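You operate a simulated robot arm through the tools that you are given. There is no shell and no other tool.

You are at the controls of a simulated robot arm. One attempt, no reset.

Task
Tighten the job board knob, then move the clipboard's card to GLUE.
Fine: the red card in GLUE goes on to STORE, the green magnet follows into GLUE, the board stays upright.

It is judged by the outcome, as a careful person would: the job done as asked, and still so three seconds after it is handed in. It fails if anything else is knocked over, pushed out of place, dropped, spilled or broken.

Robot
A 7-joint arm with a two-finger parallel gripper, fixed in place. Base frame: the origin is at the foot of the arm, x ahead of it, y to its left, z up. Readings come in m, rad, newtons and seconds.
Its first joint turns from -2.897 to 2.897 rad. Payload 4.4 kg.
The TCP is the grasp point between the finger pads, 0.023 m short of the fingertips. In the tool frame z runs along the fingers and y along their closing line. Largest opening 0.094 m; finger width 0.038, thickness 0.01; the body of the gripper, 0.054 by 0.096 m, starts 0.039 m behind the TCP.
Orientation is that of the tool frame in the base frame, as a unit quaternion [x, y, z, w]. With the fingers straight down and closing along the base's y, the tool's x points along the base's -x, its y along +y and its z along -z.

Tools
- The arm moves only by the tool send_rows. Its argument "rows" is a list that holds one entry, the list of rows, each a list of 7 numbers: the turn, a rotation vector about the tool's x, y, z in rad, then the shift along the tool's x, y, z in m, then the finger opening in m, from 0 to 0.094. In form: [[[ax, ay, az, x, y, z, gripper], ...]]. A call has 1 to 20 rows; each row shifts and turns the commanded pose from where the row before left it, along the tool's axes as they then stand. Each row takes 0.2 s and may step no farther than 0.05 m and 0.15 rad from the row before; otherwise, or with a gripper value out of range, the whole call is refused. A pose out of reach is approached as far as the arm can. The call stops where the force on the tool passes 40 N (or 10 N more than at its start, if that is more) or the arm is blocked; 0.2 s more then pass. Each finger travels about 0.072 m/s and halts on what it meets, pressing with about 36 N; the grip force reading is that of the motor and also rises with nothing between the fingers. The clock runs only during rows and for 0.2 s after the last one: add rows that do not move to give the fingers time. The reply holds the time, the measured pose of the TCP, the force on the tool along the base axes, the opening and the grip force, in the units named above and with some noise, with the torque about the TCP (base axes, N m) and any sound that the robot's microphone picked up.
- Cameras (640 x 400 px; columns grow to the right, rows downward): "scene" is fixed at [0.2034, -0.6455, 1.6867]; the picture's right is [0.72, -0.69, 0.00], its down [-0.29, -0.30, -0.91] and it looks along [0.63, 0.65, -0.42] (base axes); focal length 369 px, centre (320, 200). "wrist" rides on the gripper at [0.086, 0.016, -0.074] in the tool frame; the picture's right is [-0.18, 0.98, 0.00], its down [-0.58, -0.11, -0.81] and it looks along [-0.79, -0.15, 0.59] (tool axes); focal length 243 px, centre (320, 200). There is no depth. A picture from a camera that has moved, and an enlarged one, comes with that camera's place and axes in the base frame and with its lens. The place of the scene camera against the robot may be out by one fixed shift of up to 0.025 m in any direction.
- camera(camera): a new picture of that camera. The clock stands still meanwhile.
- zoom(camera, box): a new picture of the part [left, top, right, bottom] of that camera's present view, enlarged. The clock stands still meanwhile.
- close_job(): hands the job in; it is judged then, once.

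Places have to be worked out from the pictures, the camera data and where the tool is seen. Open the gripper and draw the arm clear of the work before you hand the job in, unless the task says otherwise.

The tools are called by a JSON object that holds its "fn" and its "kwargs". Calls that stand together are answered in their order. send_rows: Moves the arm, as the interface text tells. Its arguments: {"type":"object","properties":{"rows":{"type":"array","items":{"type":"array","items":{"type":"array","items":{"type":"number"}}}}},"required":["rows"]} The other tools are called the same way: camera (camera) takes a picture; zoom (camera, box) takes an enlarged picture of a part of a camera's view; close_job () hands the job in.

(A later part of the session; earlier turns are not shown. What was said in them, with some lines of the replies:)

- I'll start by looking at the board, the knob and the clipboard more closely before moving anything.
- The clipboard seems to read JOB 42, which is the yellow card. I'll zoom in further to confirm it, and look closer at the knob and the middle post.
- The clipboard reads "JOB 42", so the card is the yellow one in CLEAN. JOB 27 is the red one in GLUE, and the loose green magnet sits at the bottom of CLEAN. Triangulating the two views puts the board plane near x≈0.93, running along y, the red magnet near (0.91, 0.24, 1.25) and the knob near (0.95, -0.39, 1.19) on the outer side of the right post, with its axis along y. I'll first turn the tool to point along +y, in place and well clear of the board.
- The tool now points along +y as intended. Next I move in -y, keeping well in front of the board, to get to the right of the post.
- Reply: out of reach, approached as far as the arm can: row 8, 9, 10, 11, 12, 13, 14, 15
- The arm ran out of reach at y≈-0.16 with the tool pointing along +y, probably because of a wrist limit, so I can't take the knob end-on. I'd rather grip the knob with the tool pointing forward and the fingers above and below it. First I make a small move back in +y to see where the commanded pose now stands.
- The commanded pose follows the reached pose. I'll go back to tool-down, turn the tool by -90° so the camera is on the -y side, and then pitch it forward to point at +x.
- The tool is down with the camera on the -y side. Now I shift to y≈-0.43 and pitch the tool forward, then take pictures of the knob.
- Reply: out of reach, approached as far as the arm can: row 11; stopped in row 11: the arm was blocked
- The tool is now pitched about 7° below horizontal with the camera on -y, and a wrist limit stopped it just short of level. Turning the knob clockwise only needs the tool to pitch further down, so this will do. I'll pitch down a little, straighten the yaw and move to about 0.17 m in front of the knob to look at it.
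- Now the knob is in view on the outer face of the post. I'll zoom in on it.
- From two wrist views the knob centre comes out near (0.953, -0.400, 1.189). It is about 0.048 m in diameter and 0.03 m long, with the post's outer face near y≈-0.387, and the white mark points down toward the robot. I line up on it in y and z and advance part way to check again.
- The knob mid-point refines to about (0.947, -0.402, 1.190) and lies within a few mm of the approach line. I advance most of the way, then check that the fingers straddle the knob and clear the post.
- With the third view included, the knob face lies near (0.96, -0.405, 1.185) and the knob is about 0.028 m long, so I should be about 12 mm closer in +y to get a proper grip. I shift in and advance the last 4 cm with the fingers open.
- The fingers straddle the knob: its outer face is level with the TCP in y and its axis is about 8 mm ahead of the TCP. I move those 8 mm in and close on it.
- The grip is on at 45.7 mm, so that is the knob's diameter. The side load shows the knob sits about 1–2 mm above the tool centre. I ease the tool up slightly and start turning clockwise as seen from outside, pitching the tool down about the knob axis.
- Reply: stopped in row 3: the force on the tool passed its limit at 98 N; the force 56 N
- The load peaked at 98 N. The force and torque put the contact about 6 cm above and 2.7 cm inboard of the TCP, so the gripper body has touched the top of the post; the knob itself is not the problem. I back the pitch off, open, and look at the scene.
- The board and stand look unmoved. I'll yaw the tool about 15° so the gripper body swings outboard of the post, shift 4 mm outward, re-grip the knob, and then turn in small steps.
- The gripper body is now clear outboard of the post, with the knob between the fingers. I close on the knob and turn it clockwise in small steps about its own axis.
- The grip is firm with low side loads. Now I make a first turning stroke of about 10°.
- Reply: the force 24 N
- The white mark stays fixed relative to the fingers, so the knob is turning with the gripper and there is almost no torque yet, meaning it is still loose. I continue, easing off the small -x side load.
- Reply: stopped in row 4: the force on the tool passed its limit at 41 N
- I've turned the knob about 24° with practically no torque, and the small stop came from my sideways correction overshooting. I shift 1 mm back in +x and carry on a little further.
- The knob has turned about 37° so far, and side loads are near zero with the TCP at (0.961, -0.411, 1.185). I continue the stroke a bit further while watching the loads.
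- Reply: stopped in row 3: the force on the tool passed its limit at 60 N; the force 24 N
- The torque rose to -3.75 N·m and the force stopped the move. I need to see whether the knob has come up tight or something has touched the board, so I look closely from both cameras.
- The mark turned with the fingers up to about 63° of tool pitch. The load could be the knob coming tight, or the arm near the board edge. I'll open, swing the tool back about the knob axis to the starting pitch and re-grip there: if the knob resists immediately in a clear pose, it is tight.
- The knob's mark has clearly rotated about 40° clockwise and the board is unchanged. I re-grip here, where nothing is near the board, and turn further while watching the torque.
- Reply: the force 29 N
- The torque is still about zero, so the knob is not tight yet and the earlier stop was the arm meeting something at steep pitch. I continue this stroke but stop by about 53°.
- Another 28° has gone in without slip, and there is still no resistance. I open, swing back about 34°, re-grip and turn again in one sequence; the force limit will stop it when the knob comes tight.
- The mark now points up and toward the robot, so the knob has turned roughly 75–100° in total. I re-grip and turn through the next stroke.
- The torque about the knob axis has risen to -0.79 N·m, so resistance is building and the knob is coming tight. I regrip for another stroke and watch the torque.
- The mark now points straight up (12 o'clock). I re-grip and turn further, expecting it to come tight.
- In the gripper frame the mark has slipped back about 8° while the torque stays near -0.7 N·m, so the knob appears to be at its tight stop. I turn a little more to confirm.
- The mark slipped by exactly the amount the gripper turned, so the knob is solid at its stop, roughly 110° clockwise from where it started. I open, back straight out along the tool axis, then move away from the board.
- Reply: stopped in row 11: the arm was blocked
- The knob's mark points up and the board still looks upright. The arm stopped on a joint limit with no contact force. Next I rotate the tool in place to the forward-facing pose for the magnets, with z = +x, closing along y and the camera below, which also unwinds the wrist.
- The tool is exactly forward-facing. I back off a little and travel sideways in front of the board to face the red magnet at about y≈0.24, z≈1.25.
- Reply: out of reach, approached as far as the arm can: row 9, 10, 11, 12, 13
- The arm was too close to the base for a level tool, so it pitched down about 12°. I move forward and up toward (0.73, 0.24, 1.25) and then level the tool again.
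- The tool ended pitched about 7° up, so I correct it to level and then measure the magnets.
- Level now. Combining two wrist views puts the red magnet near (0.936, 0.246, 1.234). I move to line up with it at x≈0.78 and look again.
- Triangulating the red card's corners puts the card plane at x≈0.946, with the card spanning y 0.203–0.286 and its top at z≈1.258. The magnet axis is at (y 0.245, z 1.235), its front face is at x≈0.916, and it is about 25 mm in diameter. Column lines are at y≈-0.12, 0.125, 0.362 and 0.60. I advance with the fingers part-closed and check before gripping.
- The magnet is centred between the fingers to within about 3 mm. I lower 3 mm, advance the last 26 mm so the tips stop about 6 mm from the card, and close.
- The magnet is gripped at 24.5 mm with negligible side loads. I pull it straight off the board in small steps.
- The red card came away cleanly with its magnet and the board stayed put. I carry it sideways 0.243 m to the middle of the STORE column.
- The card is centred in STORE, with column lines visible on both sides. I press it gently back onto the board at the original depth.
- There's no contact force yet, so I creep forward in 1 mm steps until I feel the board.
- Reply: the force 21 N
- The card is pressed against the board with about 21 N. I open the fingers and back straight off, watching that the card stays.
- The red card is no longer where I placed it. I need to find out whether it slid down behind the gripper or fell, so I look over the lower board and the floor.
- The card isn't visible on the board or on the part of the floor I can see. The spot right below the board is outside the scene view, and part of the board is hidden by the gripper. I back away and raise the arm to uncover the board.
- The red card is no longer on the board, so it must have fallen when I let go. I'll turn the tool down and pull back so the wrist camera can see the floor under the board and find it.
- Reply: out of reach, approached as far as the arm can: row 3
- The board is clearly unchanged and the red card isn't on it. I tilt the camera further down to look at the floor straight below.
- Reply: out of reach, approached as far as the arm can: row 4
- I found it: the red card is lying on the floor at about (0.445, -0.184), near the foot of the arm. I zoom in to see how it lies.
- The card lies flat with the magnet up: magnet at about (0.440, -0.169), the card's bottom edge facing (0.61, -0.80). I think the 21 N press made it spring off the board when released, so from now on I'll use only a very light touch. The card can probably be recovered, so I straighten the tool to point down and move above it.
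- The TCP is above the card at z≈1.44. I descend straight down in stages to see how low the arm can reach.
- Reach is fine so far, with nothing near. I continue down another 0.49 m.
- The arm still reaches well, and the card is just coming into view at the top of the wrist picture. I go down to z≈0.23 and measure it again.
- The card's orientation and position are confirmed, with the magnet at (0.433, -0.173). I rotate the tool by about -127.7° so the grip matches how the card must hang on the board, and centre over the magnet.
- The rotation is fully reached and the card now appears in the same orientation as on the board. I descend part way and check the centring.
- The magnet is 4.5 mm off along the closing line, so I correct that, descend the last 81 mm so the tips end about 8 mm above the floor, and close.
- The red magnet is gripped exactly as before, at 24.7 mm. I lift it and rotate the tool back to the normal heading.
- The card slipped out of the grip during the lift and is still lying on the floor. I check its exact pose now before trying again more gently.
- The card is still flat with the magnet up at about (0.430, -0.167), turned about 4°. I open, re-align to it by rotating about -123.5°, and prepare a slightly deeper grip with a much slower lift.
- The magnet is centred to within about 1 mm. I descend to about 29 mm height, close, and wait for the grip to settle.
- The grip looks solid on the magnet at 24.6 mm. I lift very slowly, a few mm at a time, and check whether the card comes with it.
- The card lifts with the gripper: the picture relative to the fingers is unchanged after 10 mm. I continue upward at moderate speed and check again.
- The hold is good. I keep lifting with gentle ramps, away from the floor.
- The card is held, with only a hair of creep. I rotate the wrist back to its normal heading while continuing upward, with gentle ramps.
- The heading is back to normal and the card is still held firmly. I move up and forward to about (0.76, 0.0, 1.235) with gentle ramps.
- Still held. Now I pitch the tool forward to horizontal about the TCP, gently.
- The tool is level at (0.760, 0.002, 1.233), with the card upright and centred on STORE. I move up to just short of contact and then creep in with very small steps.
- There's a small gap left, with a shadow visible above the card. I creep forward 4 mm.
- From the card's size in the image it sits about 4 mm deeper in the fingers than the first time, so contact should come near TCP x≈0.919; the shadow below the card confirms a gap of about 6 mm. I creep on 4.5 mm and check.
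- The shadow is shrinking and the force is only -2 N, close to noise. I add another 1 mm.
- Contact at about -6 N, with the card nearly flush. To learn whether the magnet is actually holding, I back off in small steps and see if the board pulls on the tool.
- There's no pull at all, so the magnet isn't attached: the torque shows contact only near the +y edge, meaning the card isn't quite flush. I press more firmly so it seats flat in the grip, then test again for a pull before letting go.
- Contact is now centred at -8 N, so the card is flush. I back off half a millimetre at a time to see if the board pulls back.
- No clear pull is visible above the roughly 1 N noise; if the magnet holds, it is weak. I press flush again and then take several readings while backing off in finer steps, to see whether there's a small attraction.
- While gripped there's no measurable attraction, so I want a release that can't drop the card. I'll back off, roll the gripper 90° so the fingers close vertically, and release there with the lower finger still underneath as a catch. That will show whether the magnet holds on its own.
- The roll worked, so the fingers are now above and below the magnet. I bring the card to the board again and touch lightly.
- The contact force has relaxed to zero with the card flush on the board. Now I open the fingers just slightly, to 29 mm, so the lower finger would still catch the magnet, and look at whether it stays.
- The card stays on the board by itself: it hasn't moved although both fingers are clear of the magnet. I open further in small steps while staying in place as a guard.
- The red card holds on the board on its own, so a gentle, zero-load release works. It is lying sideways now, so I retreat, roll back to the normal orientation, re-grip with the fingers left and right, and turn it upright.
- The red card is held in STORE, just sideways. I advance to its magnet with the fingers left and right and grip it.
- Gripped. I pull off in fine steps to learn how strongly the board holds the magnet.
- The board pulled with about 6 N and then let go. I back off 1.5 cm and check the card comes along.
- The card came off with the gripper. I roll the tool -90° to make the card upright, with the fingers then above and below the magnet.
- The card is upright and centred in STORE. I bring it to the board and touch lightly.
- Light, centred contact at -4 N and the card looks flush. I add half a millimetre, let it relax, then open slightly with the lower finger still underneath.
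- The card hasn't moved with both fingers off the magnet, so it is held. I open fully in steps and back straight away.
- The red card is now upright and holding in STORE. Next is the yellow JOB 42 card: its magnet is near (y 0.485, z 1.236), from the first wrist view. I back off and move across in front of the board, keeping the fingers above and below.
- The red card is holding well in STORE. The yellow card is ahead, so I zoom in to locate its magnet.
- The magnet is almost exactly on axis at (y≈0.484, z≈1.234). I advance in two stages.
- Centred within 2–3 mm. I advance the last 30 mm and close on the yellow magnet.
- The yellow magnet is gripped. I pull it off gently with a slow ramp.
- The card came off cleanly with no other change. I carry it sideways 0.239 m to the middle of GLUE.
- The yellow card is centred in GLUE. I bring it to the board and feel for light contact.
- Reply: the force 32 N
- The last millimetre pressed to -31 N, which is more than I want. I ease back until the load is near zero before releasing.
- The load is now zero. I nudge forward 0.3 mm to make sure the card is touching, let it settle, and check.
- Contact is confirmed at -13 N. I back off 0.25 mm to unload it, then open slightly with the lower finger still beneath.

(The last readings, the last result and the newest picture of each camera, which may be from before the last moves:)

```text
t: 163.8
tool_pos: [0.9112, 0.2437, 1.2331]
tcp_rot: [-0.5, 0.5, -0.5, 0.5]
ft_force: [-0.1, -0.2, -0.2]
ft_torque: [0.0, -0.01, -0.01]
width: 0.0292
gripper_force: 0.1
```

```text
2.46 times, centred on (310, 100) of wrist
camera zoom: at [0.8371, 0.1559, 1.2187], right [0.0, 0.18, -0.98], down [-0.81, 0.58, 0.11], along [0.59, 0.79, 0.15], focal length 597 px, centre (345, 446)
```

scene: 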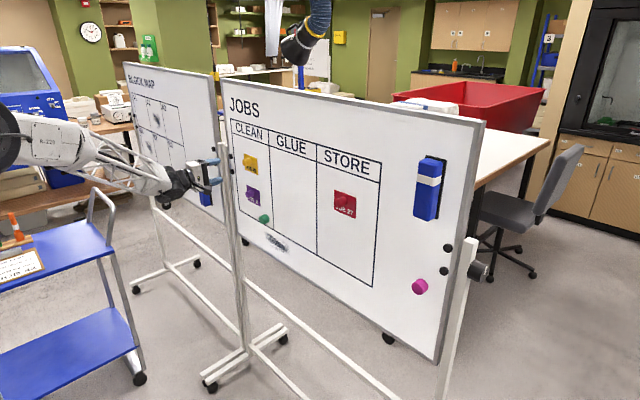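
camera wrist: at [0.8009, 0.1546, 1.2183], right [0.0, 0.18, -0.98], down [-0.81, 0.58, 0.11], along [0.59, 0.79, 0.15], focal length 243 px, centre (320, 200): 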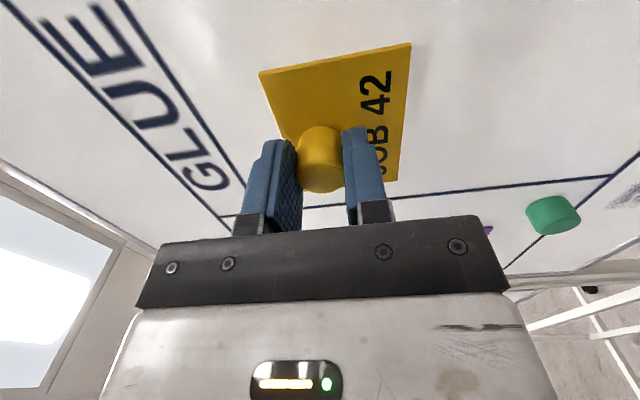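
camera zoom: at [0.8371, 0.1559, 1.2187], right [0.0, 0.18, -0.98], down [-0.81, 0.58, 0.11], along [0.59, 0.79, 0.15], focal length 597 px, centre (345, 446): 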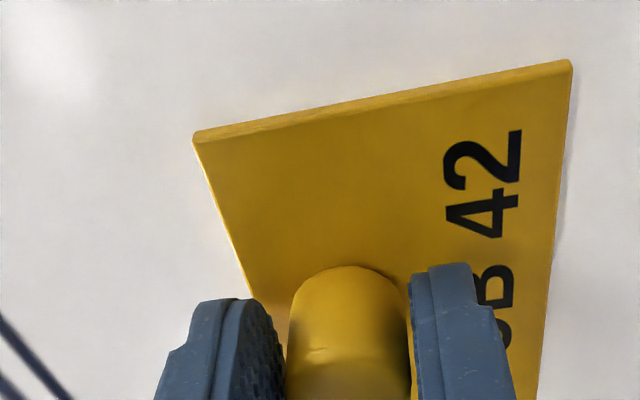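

The yellow card stays in place with both fingers clear. I open fully in steps and back away.

{"fn": "send_rows", "kwargs": {"rows": [[[0, 0, 0, 0, 0, 0, 0.033], [0, 0, 0, 0, 0, 0, 0.038], [0, 0, 0, 0, 0, 0, 0.044], [0, 0, 0, 0, 0, 0, 0.05], [0, 0, 0, 0, 0, 0, 0.06], [0, 0, 0, 0, 0, 0, 0.06], [0, 0, 0, 0, 0, -0.005, 0.06], [0, 0, 0, 0, 0, -0.015, 0.06], [0, 0, 0, 0, 0, -0.025, 0.06], [0, 0, 0, 0, 0, -0.03, 0.06], [0, 0, 0, 0, 0, -0.03, 0.06], [0, 0, 0, 0, 0, 0, 0.06]]]}}

{"fn": "camera", "kwargs": {"camera": "wrist"}}

{"fn": "zoom", "kwargs": {"camera": "scene", "box": [210, 120, 370, 260]}}

```text
t: 166.3
tool_pos: [0.8081, 0.2435, 1.2337]
tcp_rot: [-0.5, 0.5, -0.5, 0.5]
ft_force: [-0.5, -0.9, 0.4]
ft_torque: [0.04, 0.02, -0.02]
width: 0.0601
gripper_force: 0.1
```

```text
taken
camera wrist: at [0.7326, 0.1566, 1.2186], right [0.0, 0.18, -0.98], down [-0.81, 0.58, 0.11], along [0.59, 0.79, 0.15], focal length 243 px, centre (320, 200)
```

wrist: 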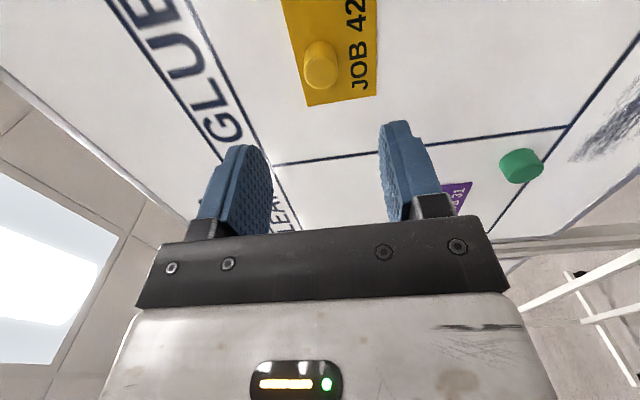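

```text
2.86 times, centred on (290, 190) of scene
camera zoom: at [0.2034, -0.6455, 1.6867], right [0.72, -0.69, 0.0], down [-0.29, -0.3, -0.91], along [0.63, 0.65, -0.42], focal length 1054 px, centre (406, 229)
```

zoom: 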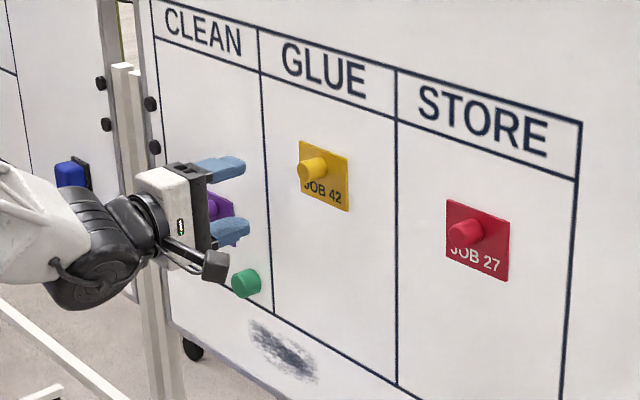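

JOB 42 is now in GLUE and JOB 27 in STORE, both upright. The green magnet is at about (y 0.401, z 1.029). I move in front of it.

{"fn": "send_rows", "kwargs": {"rows": [[[0, 0, 0, -0.0263, 0.0342, -0.002, 0.06], [0, 0, 0, -0.0263, 0.0342, -0.002, 0.06], [0, 0, 0, -0.0263, 0.0342, -0.002, 0.06], [0, 0, 0, -0.0263, 0.0342, -0.002, 0.06], [0, 0, 0, -0.0263, 0.0342, 0, 0.06], [0, 0, 0, -0.0263, 0.0342, 0, 0.06], [0, 0, 0, 0, 0, 0, 0.06]]]}}

{"fn": "camera", "kwargs": {"camera": "wrist"}}

{"fn": "zoom", "kwargs": {"camera": "wrist", "box": [220, 0, 420, 125]}}

{"fn": "camera", "kwargs": {"camera": "scene"}}

```text
t: 167.9
tool_pos: [0.7989, 0.4026, 1.0297]
tcp_rot: [0.5, -0.5, 0.5, -0.5]
ft_force: [0.5, 0.0, -0.2]
ft_torque: [0.03, 0.01, -0.02]
width: 0.0599
gripper_force: 0.1
```

```text
taken
camera wrist: at [0.7239, 0.316, 1.0146], right [0.0, 0.18, -0.98], down [-0.81, 0.58, 0.11], along [0.59, 0.79, 0.15], focal length 243 px, centre (320, 200)
```

wrist: 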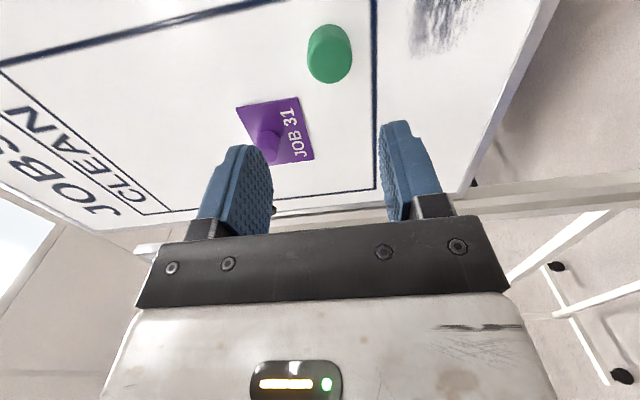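

```text
3.20 times, centred on (320, 62) of wrist
camera zoom: at [0.7239, 0.316, 1.0146], right [0.0, 0.18, -0.98], down [-0.81, 0.58, 0.11], along [0.59, 0.79, 0.15], focal length 776 px, centre (320, 640)
```

zoom: 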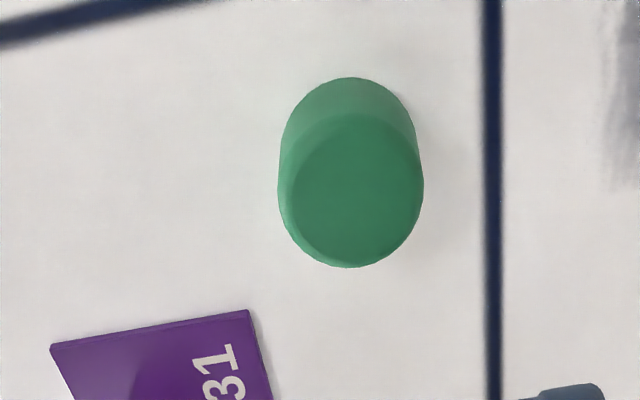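

```text
taken
```

scene: 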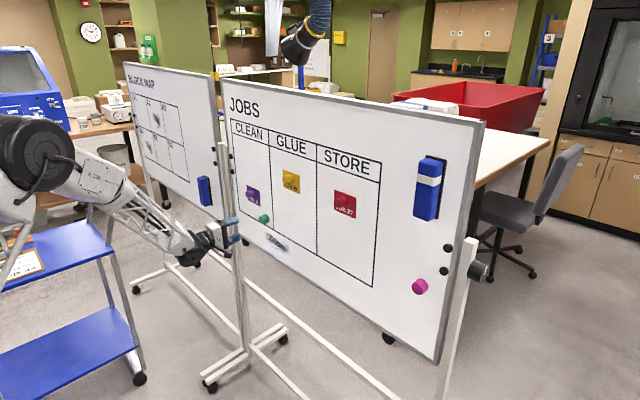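

The green magnet measures about 35 mm in diameter and 21 mm long, centred at (y≈0.406, z≈1.022). I correct the alignment and advance part way.

{"fn": "send_rows", "kwargs": {"rows": [[[0, 0, 0, -0.003, 0.0075, 0.025, 0.065], [0, 0, 0, 0, 0, 0.03, 0.065], [0, 0, 0, 0, 0, 0.03, 0.065], [0, 0, 0, 0, 0, 0, 0.065]]]}}

{"fn": "camera", "kwargs": {"camera": "wrist"}}

{"fn": "zoom", "kwargs": {"camera": "wrist", "box": [220, 50, 420, 175]}}

```text
t: 168.9
tool_pos: [0.8842, 0.4048, 1.02]
tcp_rot: [0.501, -0.499, 0.501, -0.5]
ft_force: [-0.1, 0.3, -0.9]
ft_torque: [0.01, -0.01, -0.01]
width: 0.0651
gripper_force: 0.1
```

```text
taken
camera wrist: at [0.8092, 0.3175, 1.0044], right [0.0, 0.18, -0.98], down [-0.81, 0.58, 0.11], along [0.59, 0.79, 0.15], focal length 243 px, centre (320, 200)
```

wrist: 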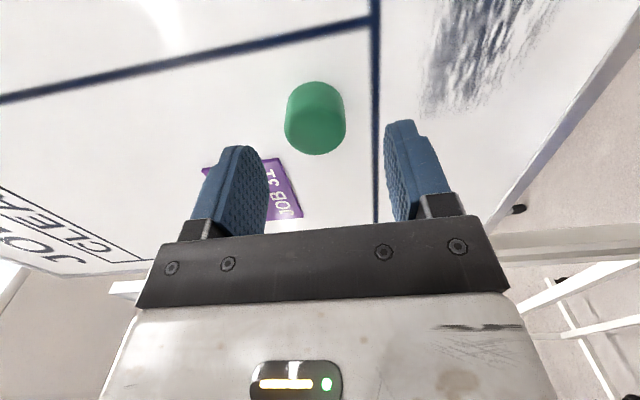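

```text
3.20 times, centred on (320, 112) of wrist
camera zoom: at [0.8092, 0.3175, 1.0044], right [0.0, 0.18, -0.98], down [-0.81, 0.58, 0.11], along [0.59, 0.79, 0.15], focal length 776 px, centre (320, 480)
```

zoom: 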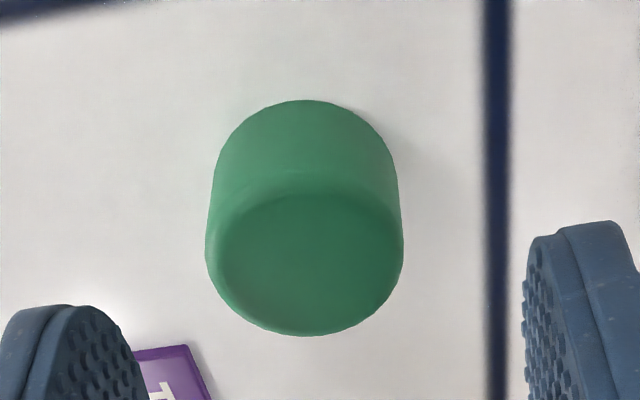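

Alignment is within 2 mm. I correct it, advance 34 mm so the tips end about 5 mm from the board, and close.

{"fn": "send_rows", "kwargs": {"rows": [[[0, 0, 0, -0.0005, -0.002, 0.014, 0.065], [0, 0, 0, 0, 0, 0.014, 0.065], [0, 0, 0, 0, 0, 0.006, 0.065], [0, 0, 0, 0, 0, 0, 0.05], [0, 0, 0, 0, 0, 0, 0.038], [0, 0, 0, 0, 0, 0, 0.03], [0, 0, 0, 0, 0, 0, 0.0], [0, 0, 0, 0, 0, 0, 0.0]]]}}

{"fn": "camera", "kwargs": {"camera": "wrist"}}

```text
t: 170.8
tool_pos: [0.9162, 0.4032, 1.0209]
tcp_rot: [-0.5, 0.5, -0.5, 0.501]
ft_force: [0.4, 0.6, -1.9]
ft_torque: [-0.03, 0.09, 0.0]
width: 0.0346
gripper_force: 35.8
```

```text
taken
camera wrist: at [0.8417, 0.3176, 1.0064], right [0.0, 0.18, -0.98], down [-0.81, 0.58, 0.11], along [0.59, 0.79, 0.15], focal length 243 px, centre (320, 200)
```

wrist: 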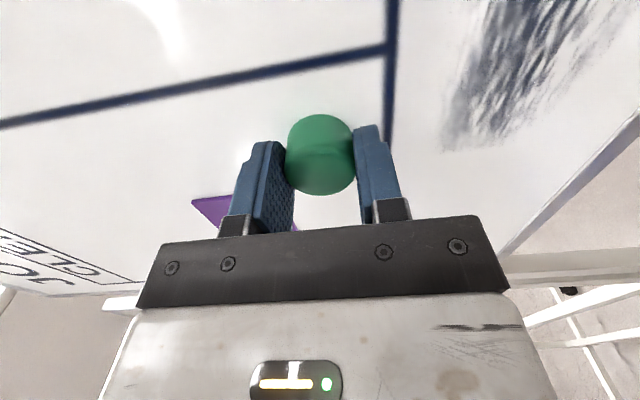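

The green magnet is gripped at 34.6 mm. I pull it off gently.

{"fn": "send_rows", "kwargs": {"rows": [[[0, 0, 0, 0, 0, -0.001, 0.0], [0, 0, 0, 0, 0, -0.001, 0.0], [0, 0, 0, 0, 0, -0.001, 0.0], [0, 0, 0, 0, 0, -0.003, 0.0], [0, 0, 0, 0, 0, -0.006, 0.0], [0, 0, 0, 0, 0, -0.01, 0.0], [0, 0, 0, 0, 0, -0.01, 0.0], [0, 0, 0, 0, 0, -0.005, 0.0], [0, 0, 0, 0, 0, 0, 0.0]]]}}

{"fn": "camera", "kwargs": {"camera": "wrist"}}

{"fn": "camera", "kwargs": {"camera": "scene"}}

```text
t: 172.8
tool_pos: [0.8804, 0.4042, 1.0225]
tcp_rot: [-0.5, 0.5, -0.5, 0.501]
ft_force: [0.2, 0.0, 0.4]
ft_torque: [0.0, 0.01, 0.01]
width: 0.0347
gripper_force: 35.9
```

```text
taken
camera wrist: at [0.8044, 0.3176, 1.0072], right [0.0, 0.18, -0.98], down [-0.81, 0.58, 0.11], along [0.59, 0.79, 0.15], focal length 243 px, centre (320, 200)
```

wrist: 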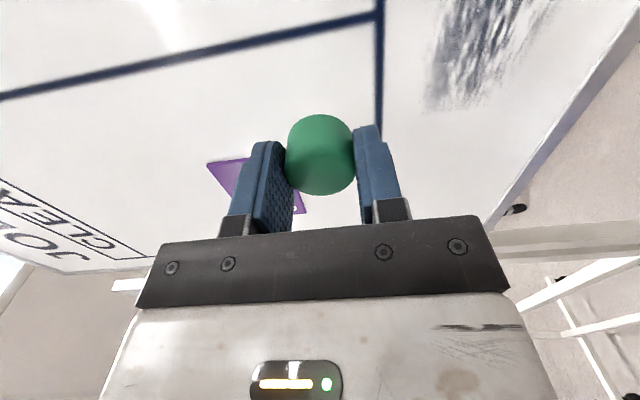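

```text
taken
```

scene: 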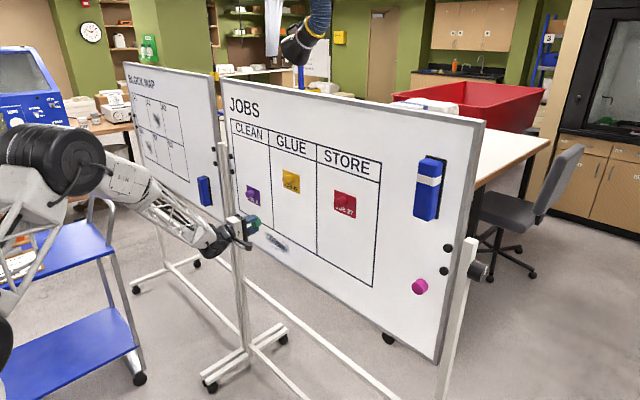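

The green magnet came off cleanly. I carry it to the middle of the GLUE column, a bit higher at about z 1.08, well below the yellow card.

{"fn": "send_rows", "kwargs": {"rows": [[[0, 0, 0, 0.0078, -0.0029, 0, 0.0], [0, 0, 0, 0.0137, -0.0051, 0, 0.0], [0, 0, 0, 0.0195, -0.0073, 0, 0.0], [0, 0, 0, 0.0195, -0.0073, 0, 0.0], [0, 0, 0, 0.0195, -0.0073, 0, 0.0], [0, 0, 0, 0.0195, -0.0073, 0, 0.0], [0, 0, 0, 0.0195, -0.0073, 0, 0.0], [0, 0, 0, 0.0195, -0.0073, 0, 0.0], [0, 0, 0, 0.0137, -0.0051, 0, 0.0], [0, 0, 0, 0.0078, -0.0029, 0, 0.0], [0, 0, 0, 0, 0, 0, 0.0]]]}}

{"fn": "camera", "kwargs": {"camera": "wrist"}}

{"fn": "zoom", "kwargs": {"camera": "scene", "box": [210, 140, 370, 280]}}

```text
t: 175.2
tool_pos: [0.881, 0.244, 1.0835]
tcp_rot: [-0.5, 0.499, -0.5, 0.501]
ft_force: [-0.3, 0.7, -0.1]
ft_torque: [0.0, 0.0, -0.03]
width: 0.0343
gripper_force: 36.3
```

```text
taken
camera wrist: at [0.8062, 0.1577, 1.068], right [0.0, 0.18, -0.98], down [-0.81, 0.58, 0.11], along [0.59, 0.79, 0.15], focal length 243 px, centre (320, 200)
```

wrist: 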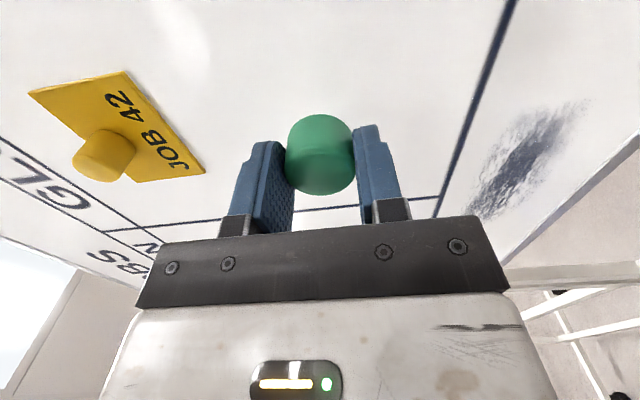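

```text
2.86 times, centred on (290, 210) of scene
camera zoom: at [0.2034, -0.6455, 1.6867], right [0.72, -0.69, 0.0], down [-0.29, -0.3, -0.91], along [0.63, 0.65, -0.42], focal length 1054 px, centre (406, 171)
```

zoom: 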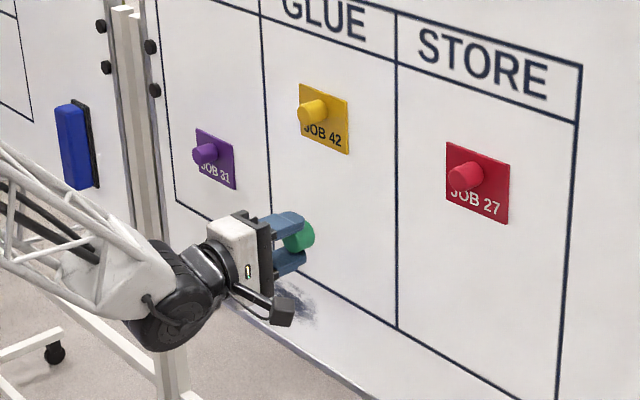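

Positioned in GLUE with column lines on both sides. I approach and feel for light contact with finer steps this time.

{"fn": "send_rows", "kwargs": {"rows": [[[0, 0, 0, 0, 0, 0.008, 0.0], [0, 0, 0, 0, 0, 0.012, 0.0], [0, 0, 0, 0, 0, 0.009, 0.0], [0, 0, 0, 0, 0, 0.004, 0.0], [0, 0, 0, 0, 0, 0.001, 0.0], [0, 0, 0, 0, 0, 0, 0.0]]]}}

{"fn": "send_rows", "kwargs": {"rows": [[[0, 0, 0, 0, 0, 0.0007, 0.0], [0, 0, 0, 0, 0, 0, 0.0]]]}}

{"fn": "send_rows", "kwargs": {"rows": [[[0, 0, 0, 0, 0, 0.0007, 0.0], [0, 0, 0, 0, 0, 0, 0.0]]]}}

```text
t: 176.6
tool_pos: [0.9152, 0.245, 1.0827]
tcp_rot: [0.501, -0.499, 0.5, -0.5]
ft_force: [0.4, 1.0, 0.0]
ft_torque: [-0.02, -0.04, 0.04]
width: 0.0346
gripper_force: 36.0
```

```text
t: 177.2
tool_pos: [0.9153, 0.2455, 1.0838]
tcp_rot: [0.501, -0.5, 0.5, -0.5]
ft_force: [-8.2, -1.1, -1.7]
ft_torque: [-0.02, 0.05, 0.0]
width: 0.0344
gripper_force: 36.2
```

```text
t: 177.8
tool_pos: [0.9159, 0.2454, 1.0832]
tcp_rot: [0.501, -0.5, 0.5, -0.5]
ft_force: [-15.6, 3.6, -2.1]
ft_torque: [-0.02, 0.02, 0.07]
width: 0.0344
gripper_force: 35.7
```

Flush contact at about -16 N. I back off 0.4 mm to unload, then open slightly with the lower finger still beneath.

{"fn": "send_rows", "kwargs": {"rows": [[[0, 0, 0, 0, 0, -0.0003, 0.0], [0, 0, 0, 0, 0, 0, 0.0], [0, 0, 0, 0, 0, 0, 0.0]]]}}

{"fn": "zoom", "kwargs": {"camera": "wrist", "box": [180, 60, 440, 220]}}

```text
t: 178.6
tool_pos: [0.916, 0.2436, 1.0835]
tcp_rot: [0.501, -0.5, 0.5, -0.499]
ft_force: [0.2, 0.7, -0.8]
ft_torque: [-0.04, -0.03, 0.0]
width: 0.0345
gripper_force: 36.2
```

```text
2.46 times, centred on (310, 140) of wrist
camera zoom: at [0.8402, 0.1574, 1.0682], right [0.0, 0.18, -0.98], down [-0.81, 0.58, 0.11], along [0.59, 0.79, 0.15], focal length 597 px, centre (345, 348)
```

zoom: 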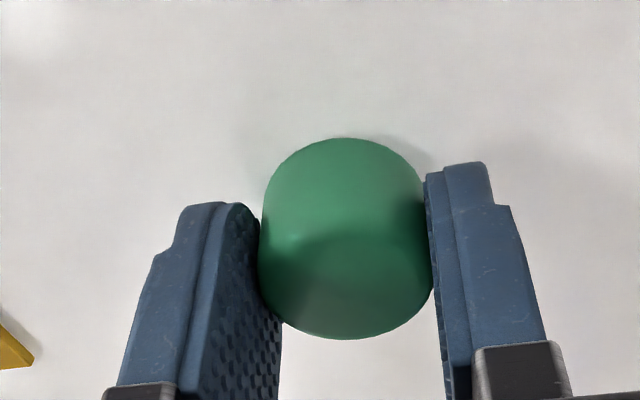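

The load is zero and the magnet looks flush. I open slightly and check whether it stays.

{"fn": "send_rows", "kwargs": {"rows": [[[0, 0, 0, 0, 0, 0, 0.0355], [0, 0, 0, 0, 0, 0, 0.037], [0, 0, 0, 0, 0, 0, 0.039], [0, 0, 0, 0, 0, 0, 0.039]]]}}

{"fn": "zoom", "kwargs": {"camera": "wrist", "box": [180, 60, 440, 220]}}

```text
t: 179.6
tool_pos: [0.9154, 0.2437, 1.0825]
tcp_rot: [-0.5, 0.5, -0.5, 0.5]
ft_force: [-0.6, 0.6, 0.3]
ft_torque: [0.01, 0.04, 0.01]
width: 0.0392
gripper_force: 0.0
```

```text
2.46 times, centred on (310, 140) of wrist
camera zoom: at [0.8401, 0.1574, 1.0681], right [0.0, 0.18, -0.98], down [-0.81, 0.58, 0.11], along [0.59, 0.79, 0.15], focal length 597 px, centre (345, 348)
```

zoom: 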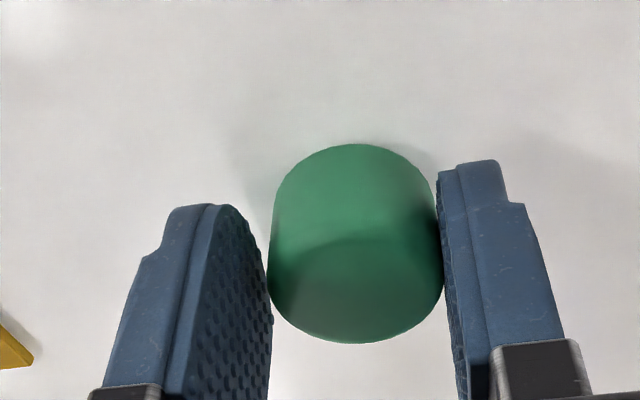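

Good that I checked: the magnet sank about 2 mm onto the lower finger, so it wasn't attached and the small back-off had left a gap. I close again, press to contact once more, and let the load relax without backing off.

{"fn": "send_rows", "kwargs": {"rows": [[[0, 0, 0, 0, 0, 0, 0.036], [0, 0, 0, 0, 0, 0, 0.034], [0, 0, 0, 0, 0, 0, 0.0], [0, 0, 0, 0, 0, 0, 0.0], [0, 0, 0, 0, 0, 0, 0.0]]]}}

{"fn": "zoom", "kwargs": {"camera": "wrist", "box": [180, 60, 440, 220]}}

```text
t: 180.8
tool_pos: [0.916, 0.2451, 1.0837]
tcp_rot: [-0.5, 0.501, -0.499, 0.5]
ft_force: [-0.3, -0.4, -0.4]
ft_torque: [0.01, -0.03, 0.0]
width: 0.0349
gripper_force: 36.1
```

```text
2.46 times, centred on (310, 140) of wrist
camera zoom: at [0.8401, 0.1574, 1.0682], right [0.0, 0.18, -0.98], down [-0.81, 0.58, 0.11], along [0.59, 0.79, 0.15], focal length 597 px, centre (345, 348)
```

zoom: 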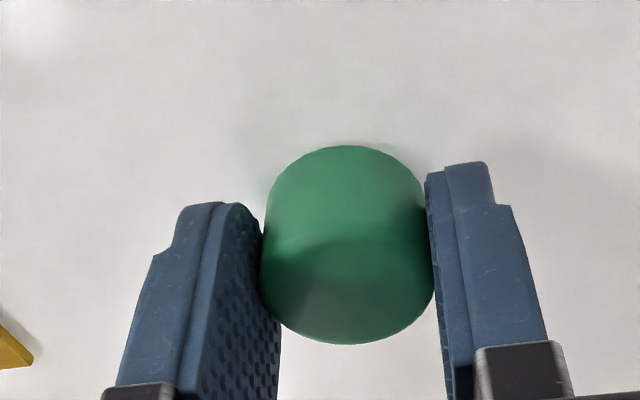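

Re-gripped; it has come back about 1.5 mm from the board. I push forward again in small steps to re-establish contact.

{"fn": "send_rows", "kwargs": {"rows": [[[0, 0, 0, 0, 0, 0.0007, 0.0], [0, 0, 0, 0, 0, 0.0005, 0.0]]]}}

{"fn": "send_rows", "kwargs": {"rows": [[[0, 0, 0, 0, 0, 0.0005, 0.0]]]}}

{"fn": "send_rows", "kwargs": {"rows": [[[0, 0, 0, 0, 0, 0.0005, 0.0]]]}}

```text
t: 181.3
tool_pos: [0.9166, 0.2446, 1.0825]
tcp_rot: [-0.5, 0.5, -0.5, 0.5]
ft_force: [-0.1, -0.3, -0.1]
ft_torque: [-0.01, -0.04, 0.0]
width: 0.0348
gripper_force: 36.4
```

```text
t: 181.8
tool_pos: [0.9157, 0.2449, 1.0828]
tcp_rot: [-0.5, 0.5, -0.499, 0.501]
ft_force: [-30.0, -5.8, 5.7]
ft_torque: [0.01, -0.11, -0.1]
width: 0.0349
gripper_force: 37.1
```

```text
t: 182.2
tool_pos: [0.9176, 0.2439, 1.0832]
tcp_rot: [0.5, -0.5, 0.5, -0.5]
ft_force: [-30.7, -1.4, 6.7]
ft_torque: [0.04, -0.12, 0.07]
width: 0.0346
gripper_force: 36.2
```

The magnet is pressed at about -30 N. I hold still and see how the load relaxes.

{"fn": "send_rows", "kwargs": {"rows": [[[0, 0, 0, 0, 0, 0, 0.0], [0, 0, 0, 0, 0, 0, 0.0], [0, 0, 0, 0, 0, 0, 0.0], [0, 0, 0, 0, 0, 0, 0.0]]]}}

{"fn": "send_rows", "kwargs": {"rows": [[[0, 0, 0, 0, 0, -0.00025, 0.0], [0, 0, 0, 0, 0, 0, 0.0]]]}}

```text
t: 183.2
tool_pos: [0.9179, 0.244, 1.0826]
tcp_rot: [0.5, -0.5, 0.5, -0.5]
ft_force: [-28.4, 2.5, 10.7]
ft_torque: [0.04, -0.15, 0.22]
width: 0.0352
gripper_force: 36.2
```

```text
t: 183.8
tool_pos: [0.9175, 0.2424, 1.0827]
tcp_rot: [-0.501, 0.501, -0.5, 0.499]
ft_force: [0.9, 0.4, -0.3]
ft_torque: [-0.03, 0.02, 0.0]
width: 0.0349
gripper_force: 35.6
```

The contact is very stiff, so 0.25 mm takes the load from -28 N to zero. I nudge forward in 0.1 mm steps to sit at just a few newtons.

{"fn": "send_rows", "kwargs": {"rows": [[[0, 0, 0, 0, 0, 0.0001, 0.0], [0, 0, 0, 0, 0, 0, 0.0]]]}}

{"fn": "send_rows", "kwargs": {"rows": [[[0, 0, 0, 0, 0, 0.0001, 0.0], [0, 0, 0, 0, 0, 0, 0.0]]]}}

```text
t: 184.3
tool_pos: [0.9165, 0.2441, 1.0819]
tcp_rot: [0.5, -0.5, 0.5, -0.5]
ft_force: [0.4, -0.6, 0.2]
ft_torque: [0.0, 0.04, -0.03]
width: 0.0348
gripper_force: 36.3
```

```text
t: 184.9
tool_pos: [0.9179, 0.2423, 1.0826]
tcp_rot: [-0.5, 0.501, -0.499, 0.5]
ft_force: [-17.2, -8.6, -0.2]
ft_torque: [0.0, 0.0, -0.24]
width: 0.0348
gripper_force: 36.5
```

Contact is at -17 N. From what happened before, the magnet only holds if it is actually touching when released, so I open now without any back-off, slightly at first.

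{"fn": "send_rows", "kwargs": {"rows": [[[0, 0, 0, 0, 0, 0, 0.0355], [0, 0, 0, 0, 0, 0, 0.037], [0, 0, 0, 0, 0, 0, 0.039], [0, 0, 0, 0, 0, 0, 0.039]]]}}

{"fn": "zoom", "kwargs": {"camera": "wrist", "box": [180, 60, 440, 220]}}

```text
t: 185.9
tool_pos: [0.9183, 0.2443, 1.083]
tcp_rot: [0.5, -0.5, 0.501, -0.5]
ft_force: [-0.6, 0.4, -0.3]
ft_torque: [0.01, -0.05, 0.0]
width: 0.039
gripper_force: 0.0
```

```text
2.46 times, centred on (310, 140) of wrist
camera zoom: at [0.8429, 0.1572, 1.0678], right [0.0, 0.18, -0.98], down [-0.81, 0.58, 0.11], along [0.59, 0.79, 0.15], focal length 597 px, centre (345, 348)
```

zoom: 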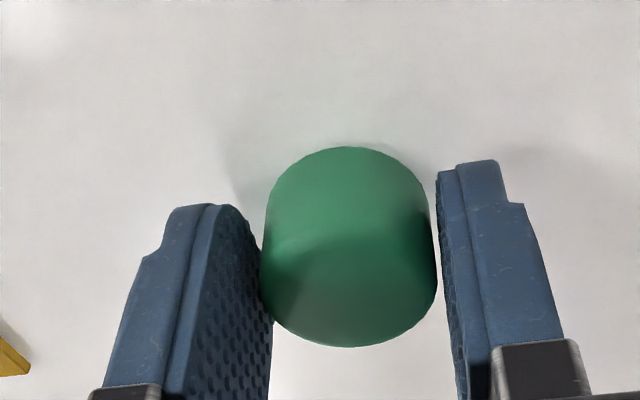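

The magnet barely moved (2 px compared to 10 px before), so it seems held. I open a little more and compare again before leaving.

{"fn": "send_rows", "kwargs": {"rows": [[[0, 0, 0, 0, 0, 0, 0.041], [0, 0, 0, 0, 0, 0, 0.043], [0, 0, 0, 0, 0, 0, 0.045], [0, 0, 0, 0, 0, 0, 0.045]]]}}

{"fn": "zoom", "kwargs": {"camera": "wrist", "box": [180, 60, 440, 220]}}

```text
t: 186.9
tool_pos: [0.9187, 0.245, 1.0837]
tcp_rot: [-0.5, 0.5, -0.5, 0.5]
ft_force: [0.5, -1.4, 0.3]
ft_torque: [0.03, -0.02, 0.01]
width: 0.0452
gripper_force: 0.1
```

```text
2.46 times, centred on (310, 140) of wrist
camera zoom: at [0.8429, 0.1572, 1.0678], right [0.0, 0.18, -0.98], down [-0.81, 0.58, 0.11], along [0.59, 0.79, 0.15], focal length 597 px, centre (345, 348)
```

zoom: 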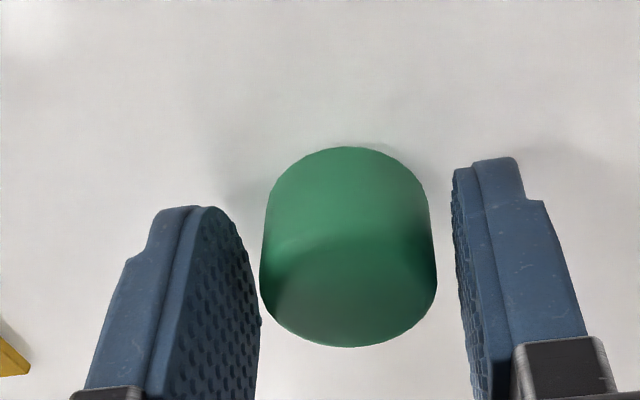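

There are clear gaps on both sides now and the green magnet hasn't moved, so it is held. I open fully and back away.

{"fn": "send_rows", "kwargs": {"rows": [[[0, 0, 0, 0, 0, 0, 0.05], [0, 0, 0, 0, 0, 0, 0.056], [0, 0, 0, 0, 0, 0, 0.065], [0, 0, 0, 0, 0, 0, 0.065], [0, 0, 0, 0, 0, -0.005, 0.065], [0, 0, 0, 0, 0, -0.015, 0.065], [0, 0, 0, 0, 0, -0.025, 0.065], [0, 0, 0, 0, 0, -0.03, 0.065], [0, 0, 0, 0, 0, -0.03, 0.065], [0, 0, 0, 0, 0, 0, 0.065]]]}}

{"fn": "camera", "kwargs": {"camera": "wrist"}}

{"fn": "camera", "kwargs": {"camera": "scene"}}

{"fn": "zoom", "kwargs": {"camera": "scene", "box": [210, 120, 390, 290]}}

```text
t: 189.2
tool_pos: [0.8133, 0.2463, 1.0827]
tcp_rot: [-0.5, 0.5, -0.5, 0.501]
ft_force: [0.0, 0.4, -0.3]
ft_torque: [0.0, 0.0, 0.01]
width: 0.0654
gripper_force: 0.1
```

```text
taken
camera wrist: at [0.7385, 0.1598, 1.0676], right [0.0, 0.18, -0.98], down [-0.81, 0.58, 0.11], along [0.59, 0.79, 0.15], focal length 243 px, centre (320, 200)
```

wrist: 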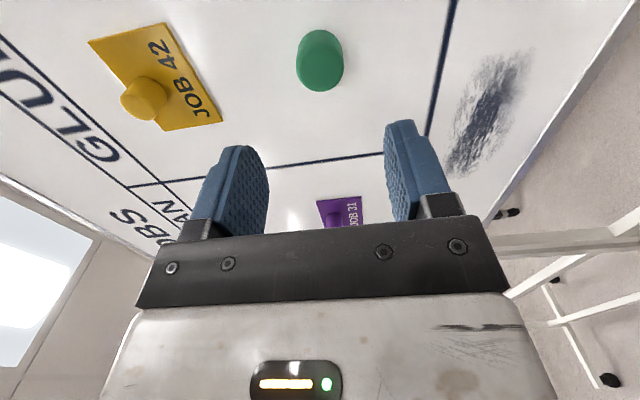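

```text
taken
```

scene: 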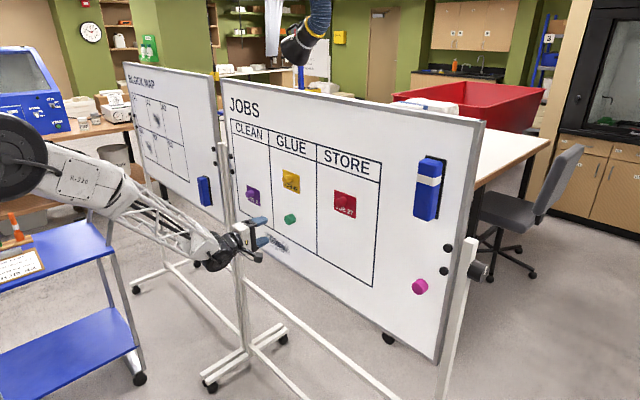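

```text
2.35 times, centred on (300, 205) of scene
camera zoom: at [0.2034, -0.6455, 1.6867], right [0.72, -0.69, 0.0], down [-0.29, -0.3, -0.91], along [0.63, 0.65, -0.42], focal length 868 px, centre (367, 188)
```

zoom: 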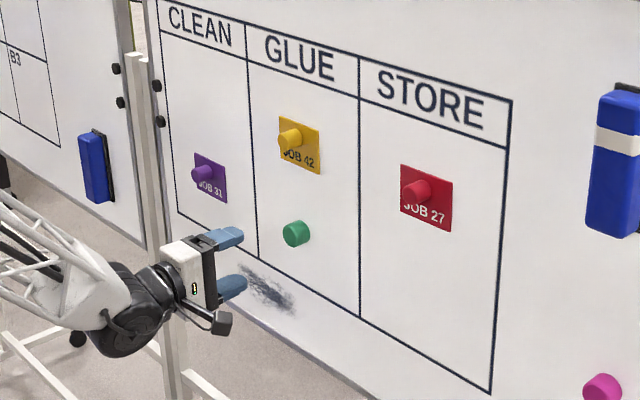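

Everything is in place: JOB 42 and the green magnet in GLUE, JOB 27 in STORE, purple untouched, and the board upright. I now draw the arm clear: back off, roll to neutral, then point the tool down and retreat.

{"fn": "send_rows", "kwargs": {"rows": [[[0, 0, 0, 0, 0, -0.025, 0.065], [0, 0, 0, 0, 0, -0.025, 0.065], [0, 0, 0.1309, 0, 0, 0, 0.065], [0, 0, 0.1309, 0, 0, 0, 0.065], [0, 0, 0.1309, 0, 0, 0, 0.065], [0, 0, 0.1309, 0, 0, 0, 0.065], [0, 0, 0.1309, 0, 0, 0, 0.065], [0, 0, 0.1309, 0, 0, 0, 0.065], [0, 0, 0.1309, 0, 0, 0, 0.065], [0, 0, 0.1309, 0, 0, 0, 0.065], [0, 0, 0.1309, 0, 0, 0, 0.065], [0, 0, 0.1309, 0, 0, 0, 0.065], [0, 0, 0.1309, 0, 0, 0, 0.065], [0, 0, 0.1309, 0, 0, 0, 0.065]]]}}

{"fn": "send_rows", "kwargs": {"rows": [[[0, 0.1309, 0, 0, 0, 0, 0.065], [0, 0.1309, 0, 0, 0, 0, 0.065], [0, 0.1309, 0, 0, 0, 0, 0.065], [0, 0.1309, 0, 0, 0, 0, 0.065], [0, 0.1309, 0, 0, 0, 0, 0.065], [0, 0.1309, 0, 0, 0, 0, 0.065], [0, 0.1309, 0, 0, 0, 0, 0.065], [0, 0.1309, 0, 0, 0, 0, 0.065], [0, 0.1309, 0, 0, 0, 0, 0.065], [0, 0.1309, 0, 0, 0, 0, 0.065], [0, 0.1309, 0, 0, 0, 0, 0.065], [0, 0.1309, 0, 0, 0, 0, 0.065], [0, 0, 0, 0.04, 0, 0, 0.065], [0, 0, 0, 0.04, 0, 0, 0.065], [0, 0, 0, 0.04, 0, -0.02, 0.065], [0, 0, 0, 0.03, 0, -0.03, 0.065], [0, 0, 0, 0, 0, -0.04, 0.065], [0, 0, 0, 0, 0, -0.04, 0.065]]]}}

{"fn": "camera", "kwargs": {"camera": "scene"}}

{"fn": "camera", "kwargs": {"camera": "wrist"}}

```text
t: 192.2
tool_pos: [0.7622, 0.243, 1.0846]
tcp_rot: [0.002, 0.707, 0.0, 0.707]
ft_force: [-0.5, 0.7, -0.5]
ft_torque: [0.01, -0.01, -0.01]
width: 0.0651
gripper_force: 0.1
```

```text
t: 195.9
tool_pos: [0.5715, 0.2432, 1.1325]
tcp_rot: [0.0, 0.974, -0.001, 0.225]
ft_force: [-0.3, -0.2, -0.2]
ft_torque: [0.02, 0.0, 0.0]
width: 0.0646
gripper_force: 0.1
out of reach, approached as far as the arm can: row 9, 10, 11, 12
```

```text
taken
```

scene: 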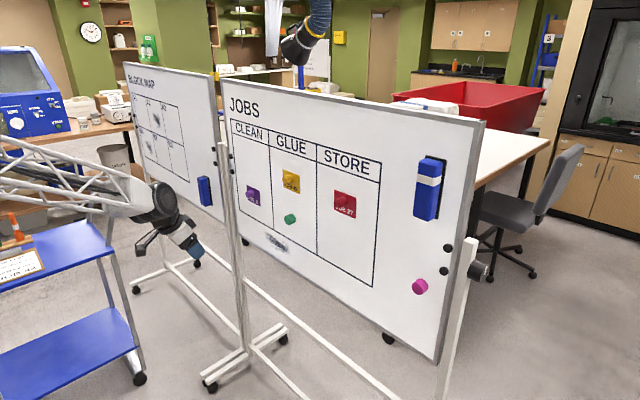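

```text
taken
camera wrist: at [0.4607, 0.2592, 1.1619], right [0.17, 0.98, 0.08], down [0.17, -0.11, 0.98], along [0.97, -0.15, -0.18], focal length 243 px, centre (320, 200)
```

wrist: 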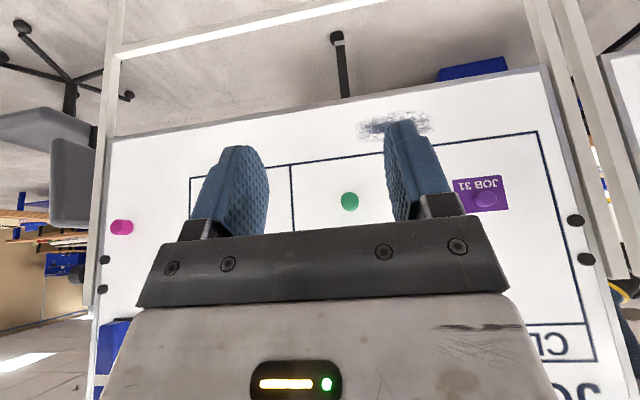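

The arm is clear of the board. I do a last close check of the board, the cards and the knob before handing in.

{"fn": "zoom", "kwargs": {"camera": "scene", "box": [210, 70, 400, 300]}}

{"fn": "zoom", "kwargs": {"camera": "scene", "box": [420, 220, 520, 320]}}

{"fn": "zoom", "kwargs": {"camera": "scene", "box": [0, 180, 160, 300]}}

```text
1.74 times, centred on (305, 185) of scene
camera zoom: at [0.2034, -0.6455, 1.6867], right [0.72, -0.69, 0.0], down [-0.29, -0.3, -0.91], along [0.63, 0.65, -0.42], focal length 642 px, centre (346, 226)
```

zoom: 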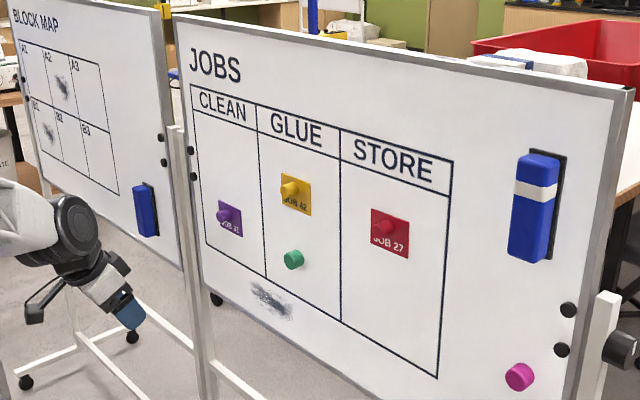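

```text
4.00 times, centred on (470, 270) of scene
camera zoom: at [0.2034, -0.6455, 1.6867], right [0.72, -0.69, 0.0], down [-0.29, -0.3, -0.91], along [0.63, 0.65, -0.42], focal length 1476 px, centre (-280, -80)
```

zoom: 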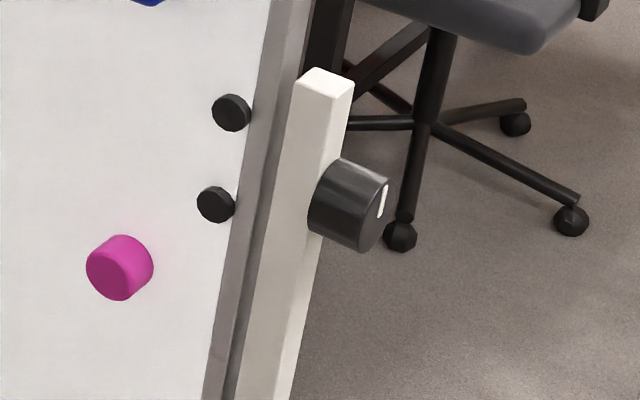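

```text
3.33 times, centred on (80, 240) of scene
camera zoom: at [0.2034, -0.6455, 1.6867], right [0.72, -0.69, 0.0], down [-0.29, -0.3, -0.91], along [0.63, 0.65, -0.42], focal length 1230 px, centre (1120, 67)
```

zoom: 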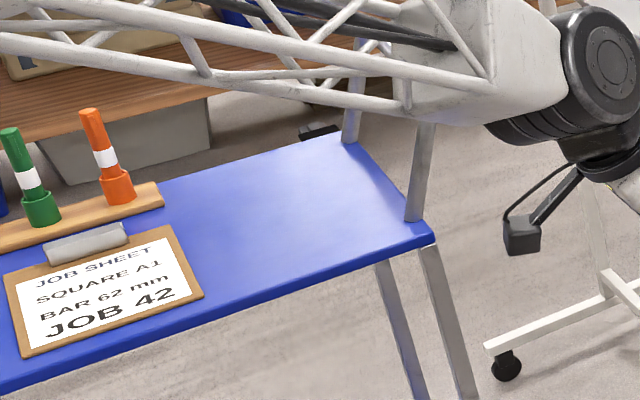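

The final pictures show the knob at its tight stop with its mark straight up. JOB 42 and the green magnet are in GLUE, JOB 27 is in STORE, and the board is upright. Purple, magenta, the erasers and the cart are untouched, and the gripper is open and clear, so I hand the job in.

{"fn": "close_job", "kwargs": {}}

```text
The job is handed in.
```

The job is done and handed in, but I dropped the red card on the floor once along the way.

- **Knob:** I turned it clockwise until it stopped. After that the fingers slipped on it while it stayed still, and its white mark now points straight up.
- **JOB 27 (red):** it is in STORE, upright and holding on the board.
- **JOB 42 (yellow, the clipboard's card):** it is in GLUE, upright and holding.
- **Green magnet:** it is in GLUE, below the yellow card.
- **Board and surroundings:** the board looks unmoved and upright, and nothing else appears disturbed in the last pictures.

**What went wrong:**
- **Dropped card:** on my first try at STORE, the red card fell when I opened the fingers. I think the small back-off as I let go pulled it off the board. It landed flat near the foot of the arm. My first lift from the floor slipped, and the second one held.
- **Later releases:** I kept a finger under each magnet as I let go. This caught the green magnet once when it had not attached, and I pressed it on again.
- **Post contact:** early on, while turning the knob, the gripper body hit the top of the board's post with a force of about 98 N. A second stop at 60 N came later at a steep tool angle, and I never found out what it touched. I saw no change to the board or stand after either one.
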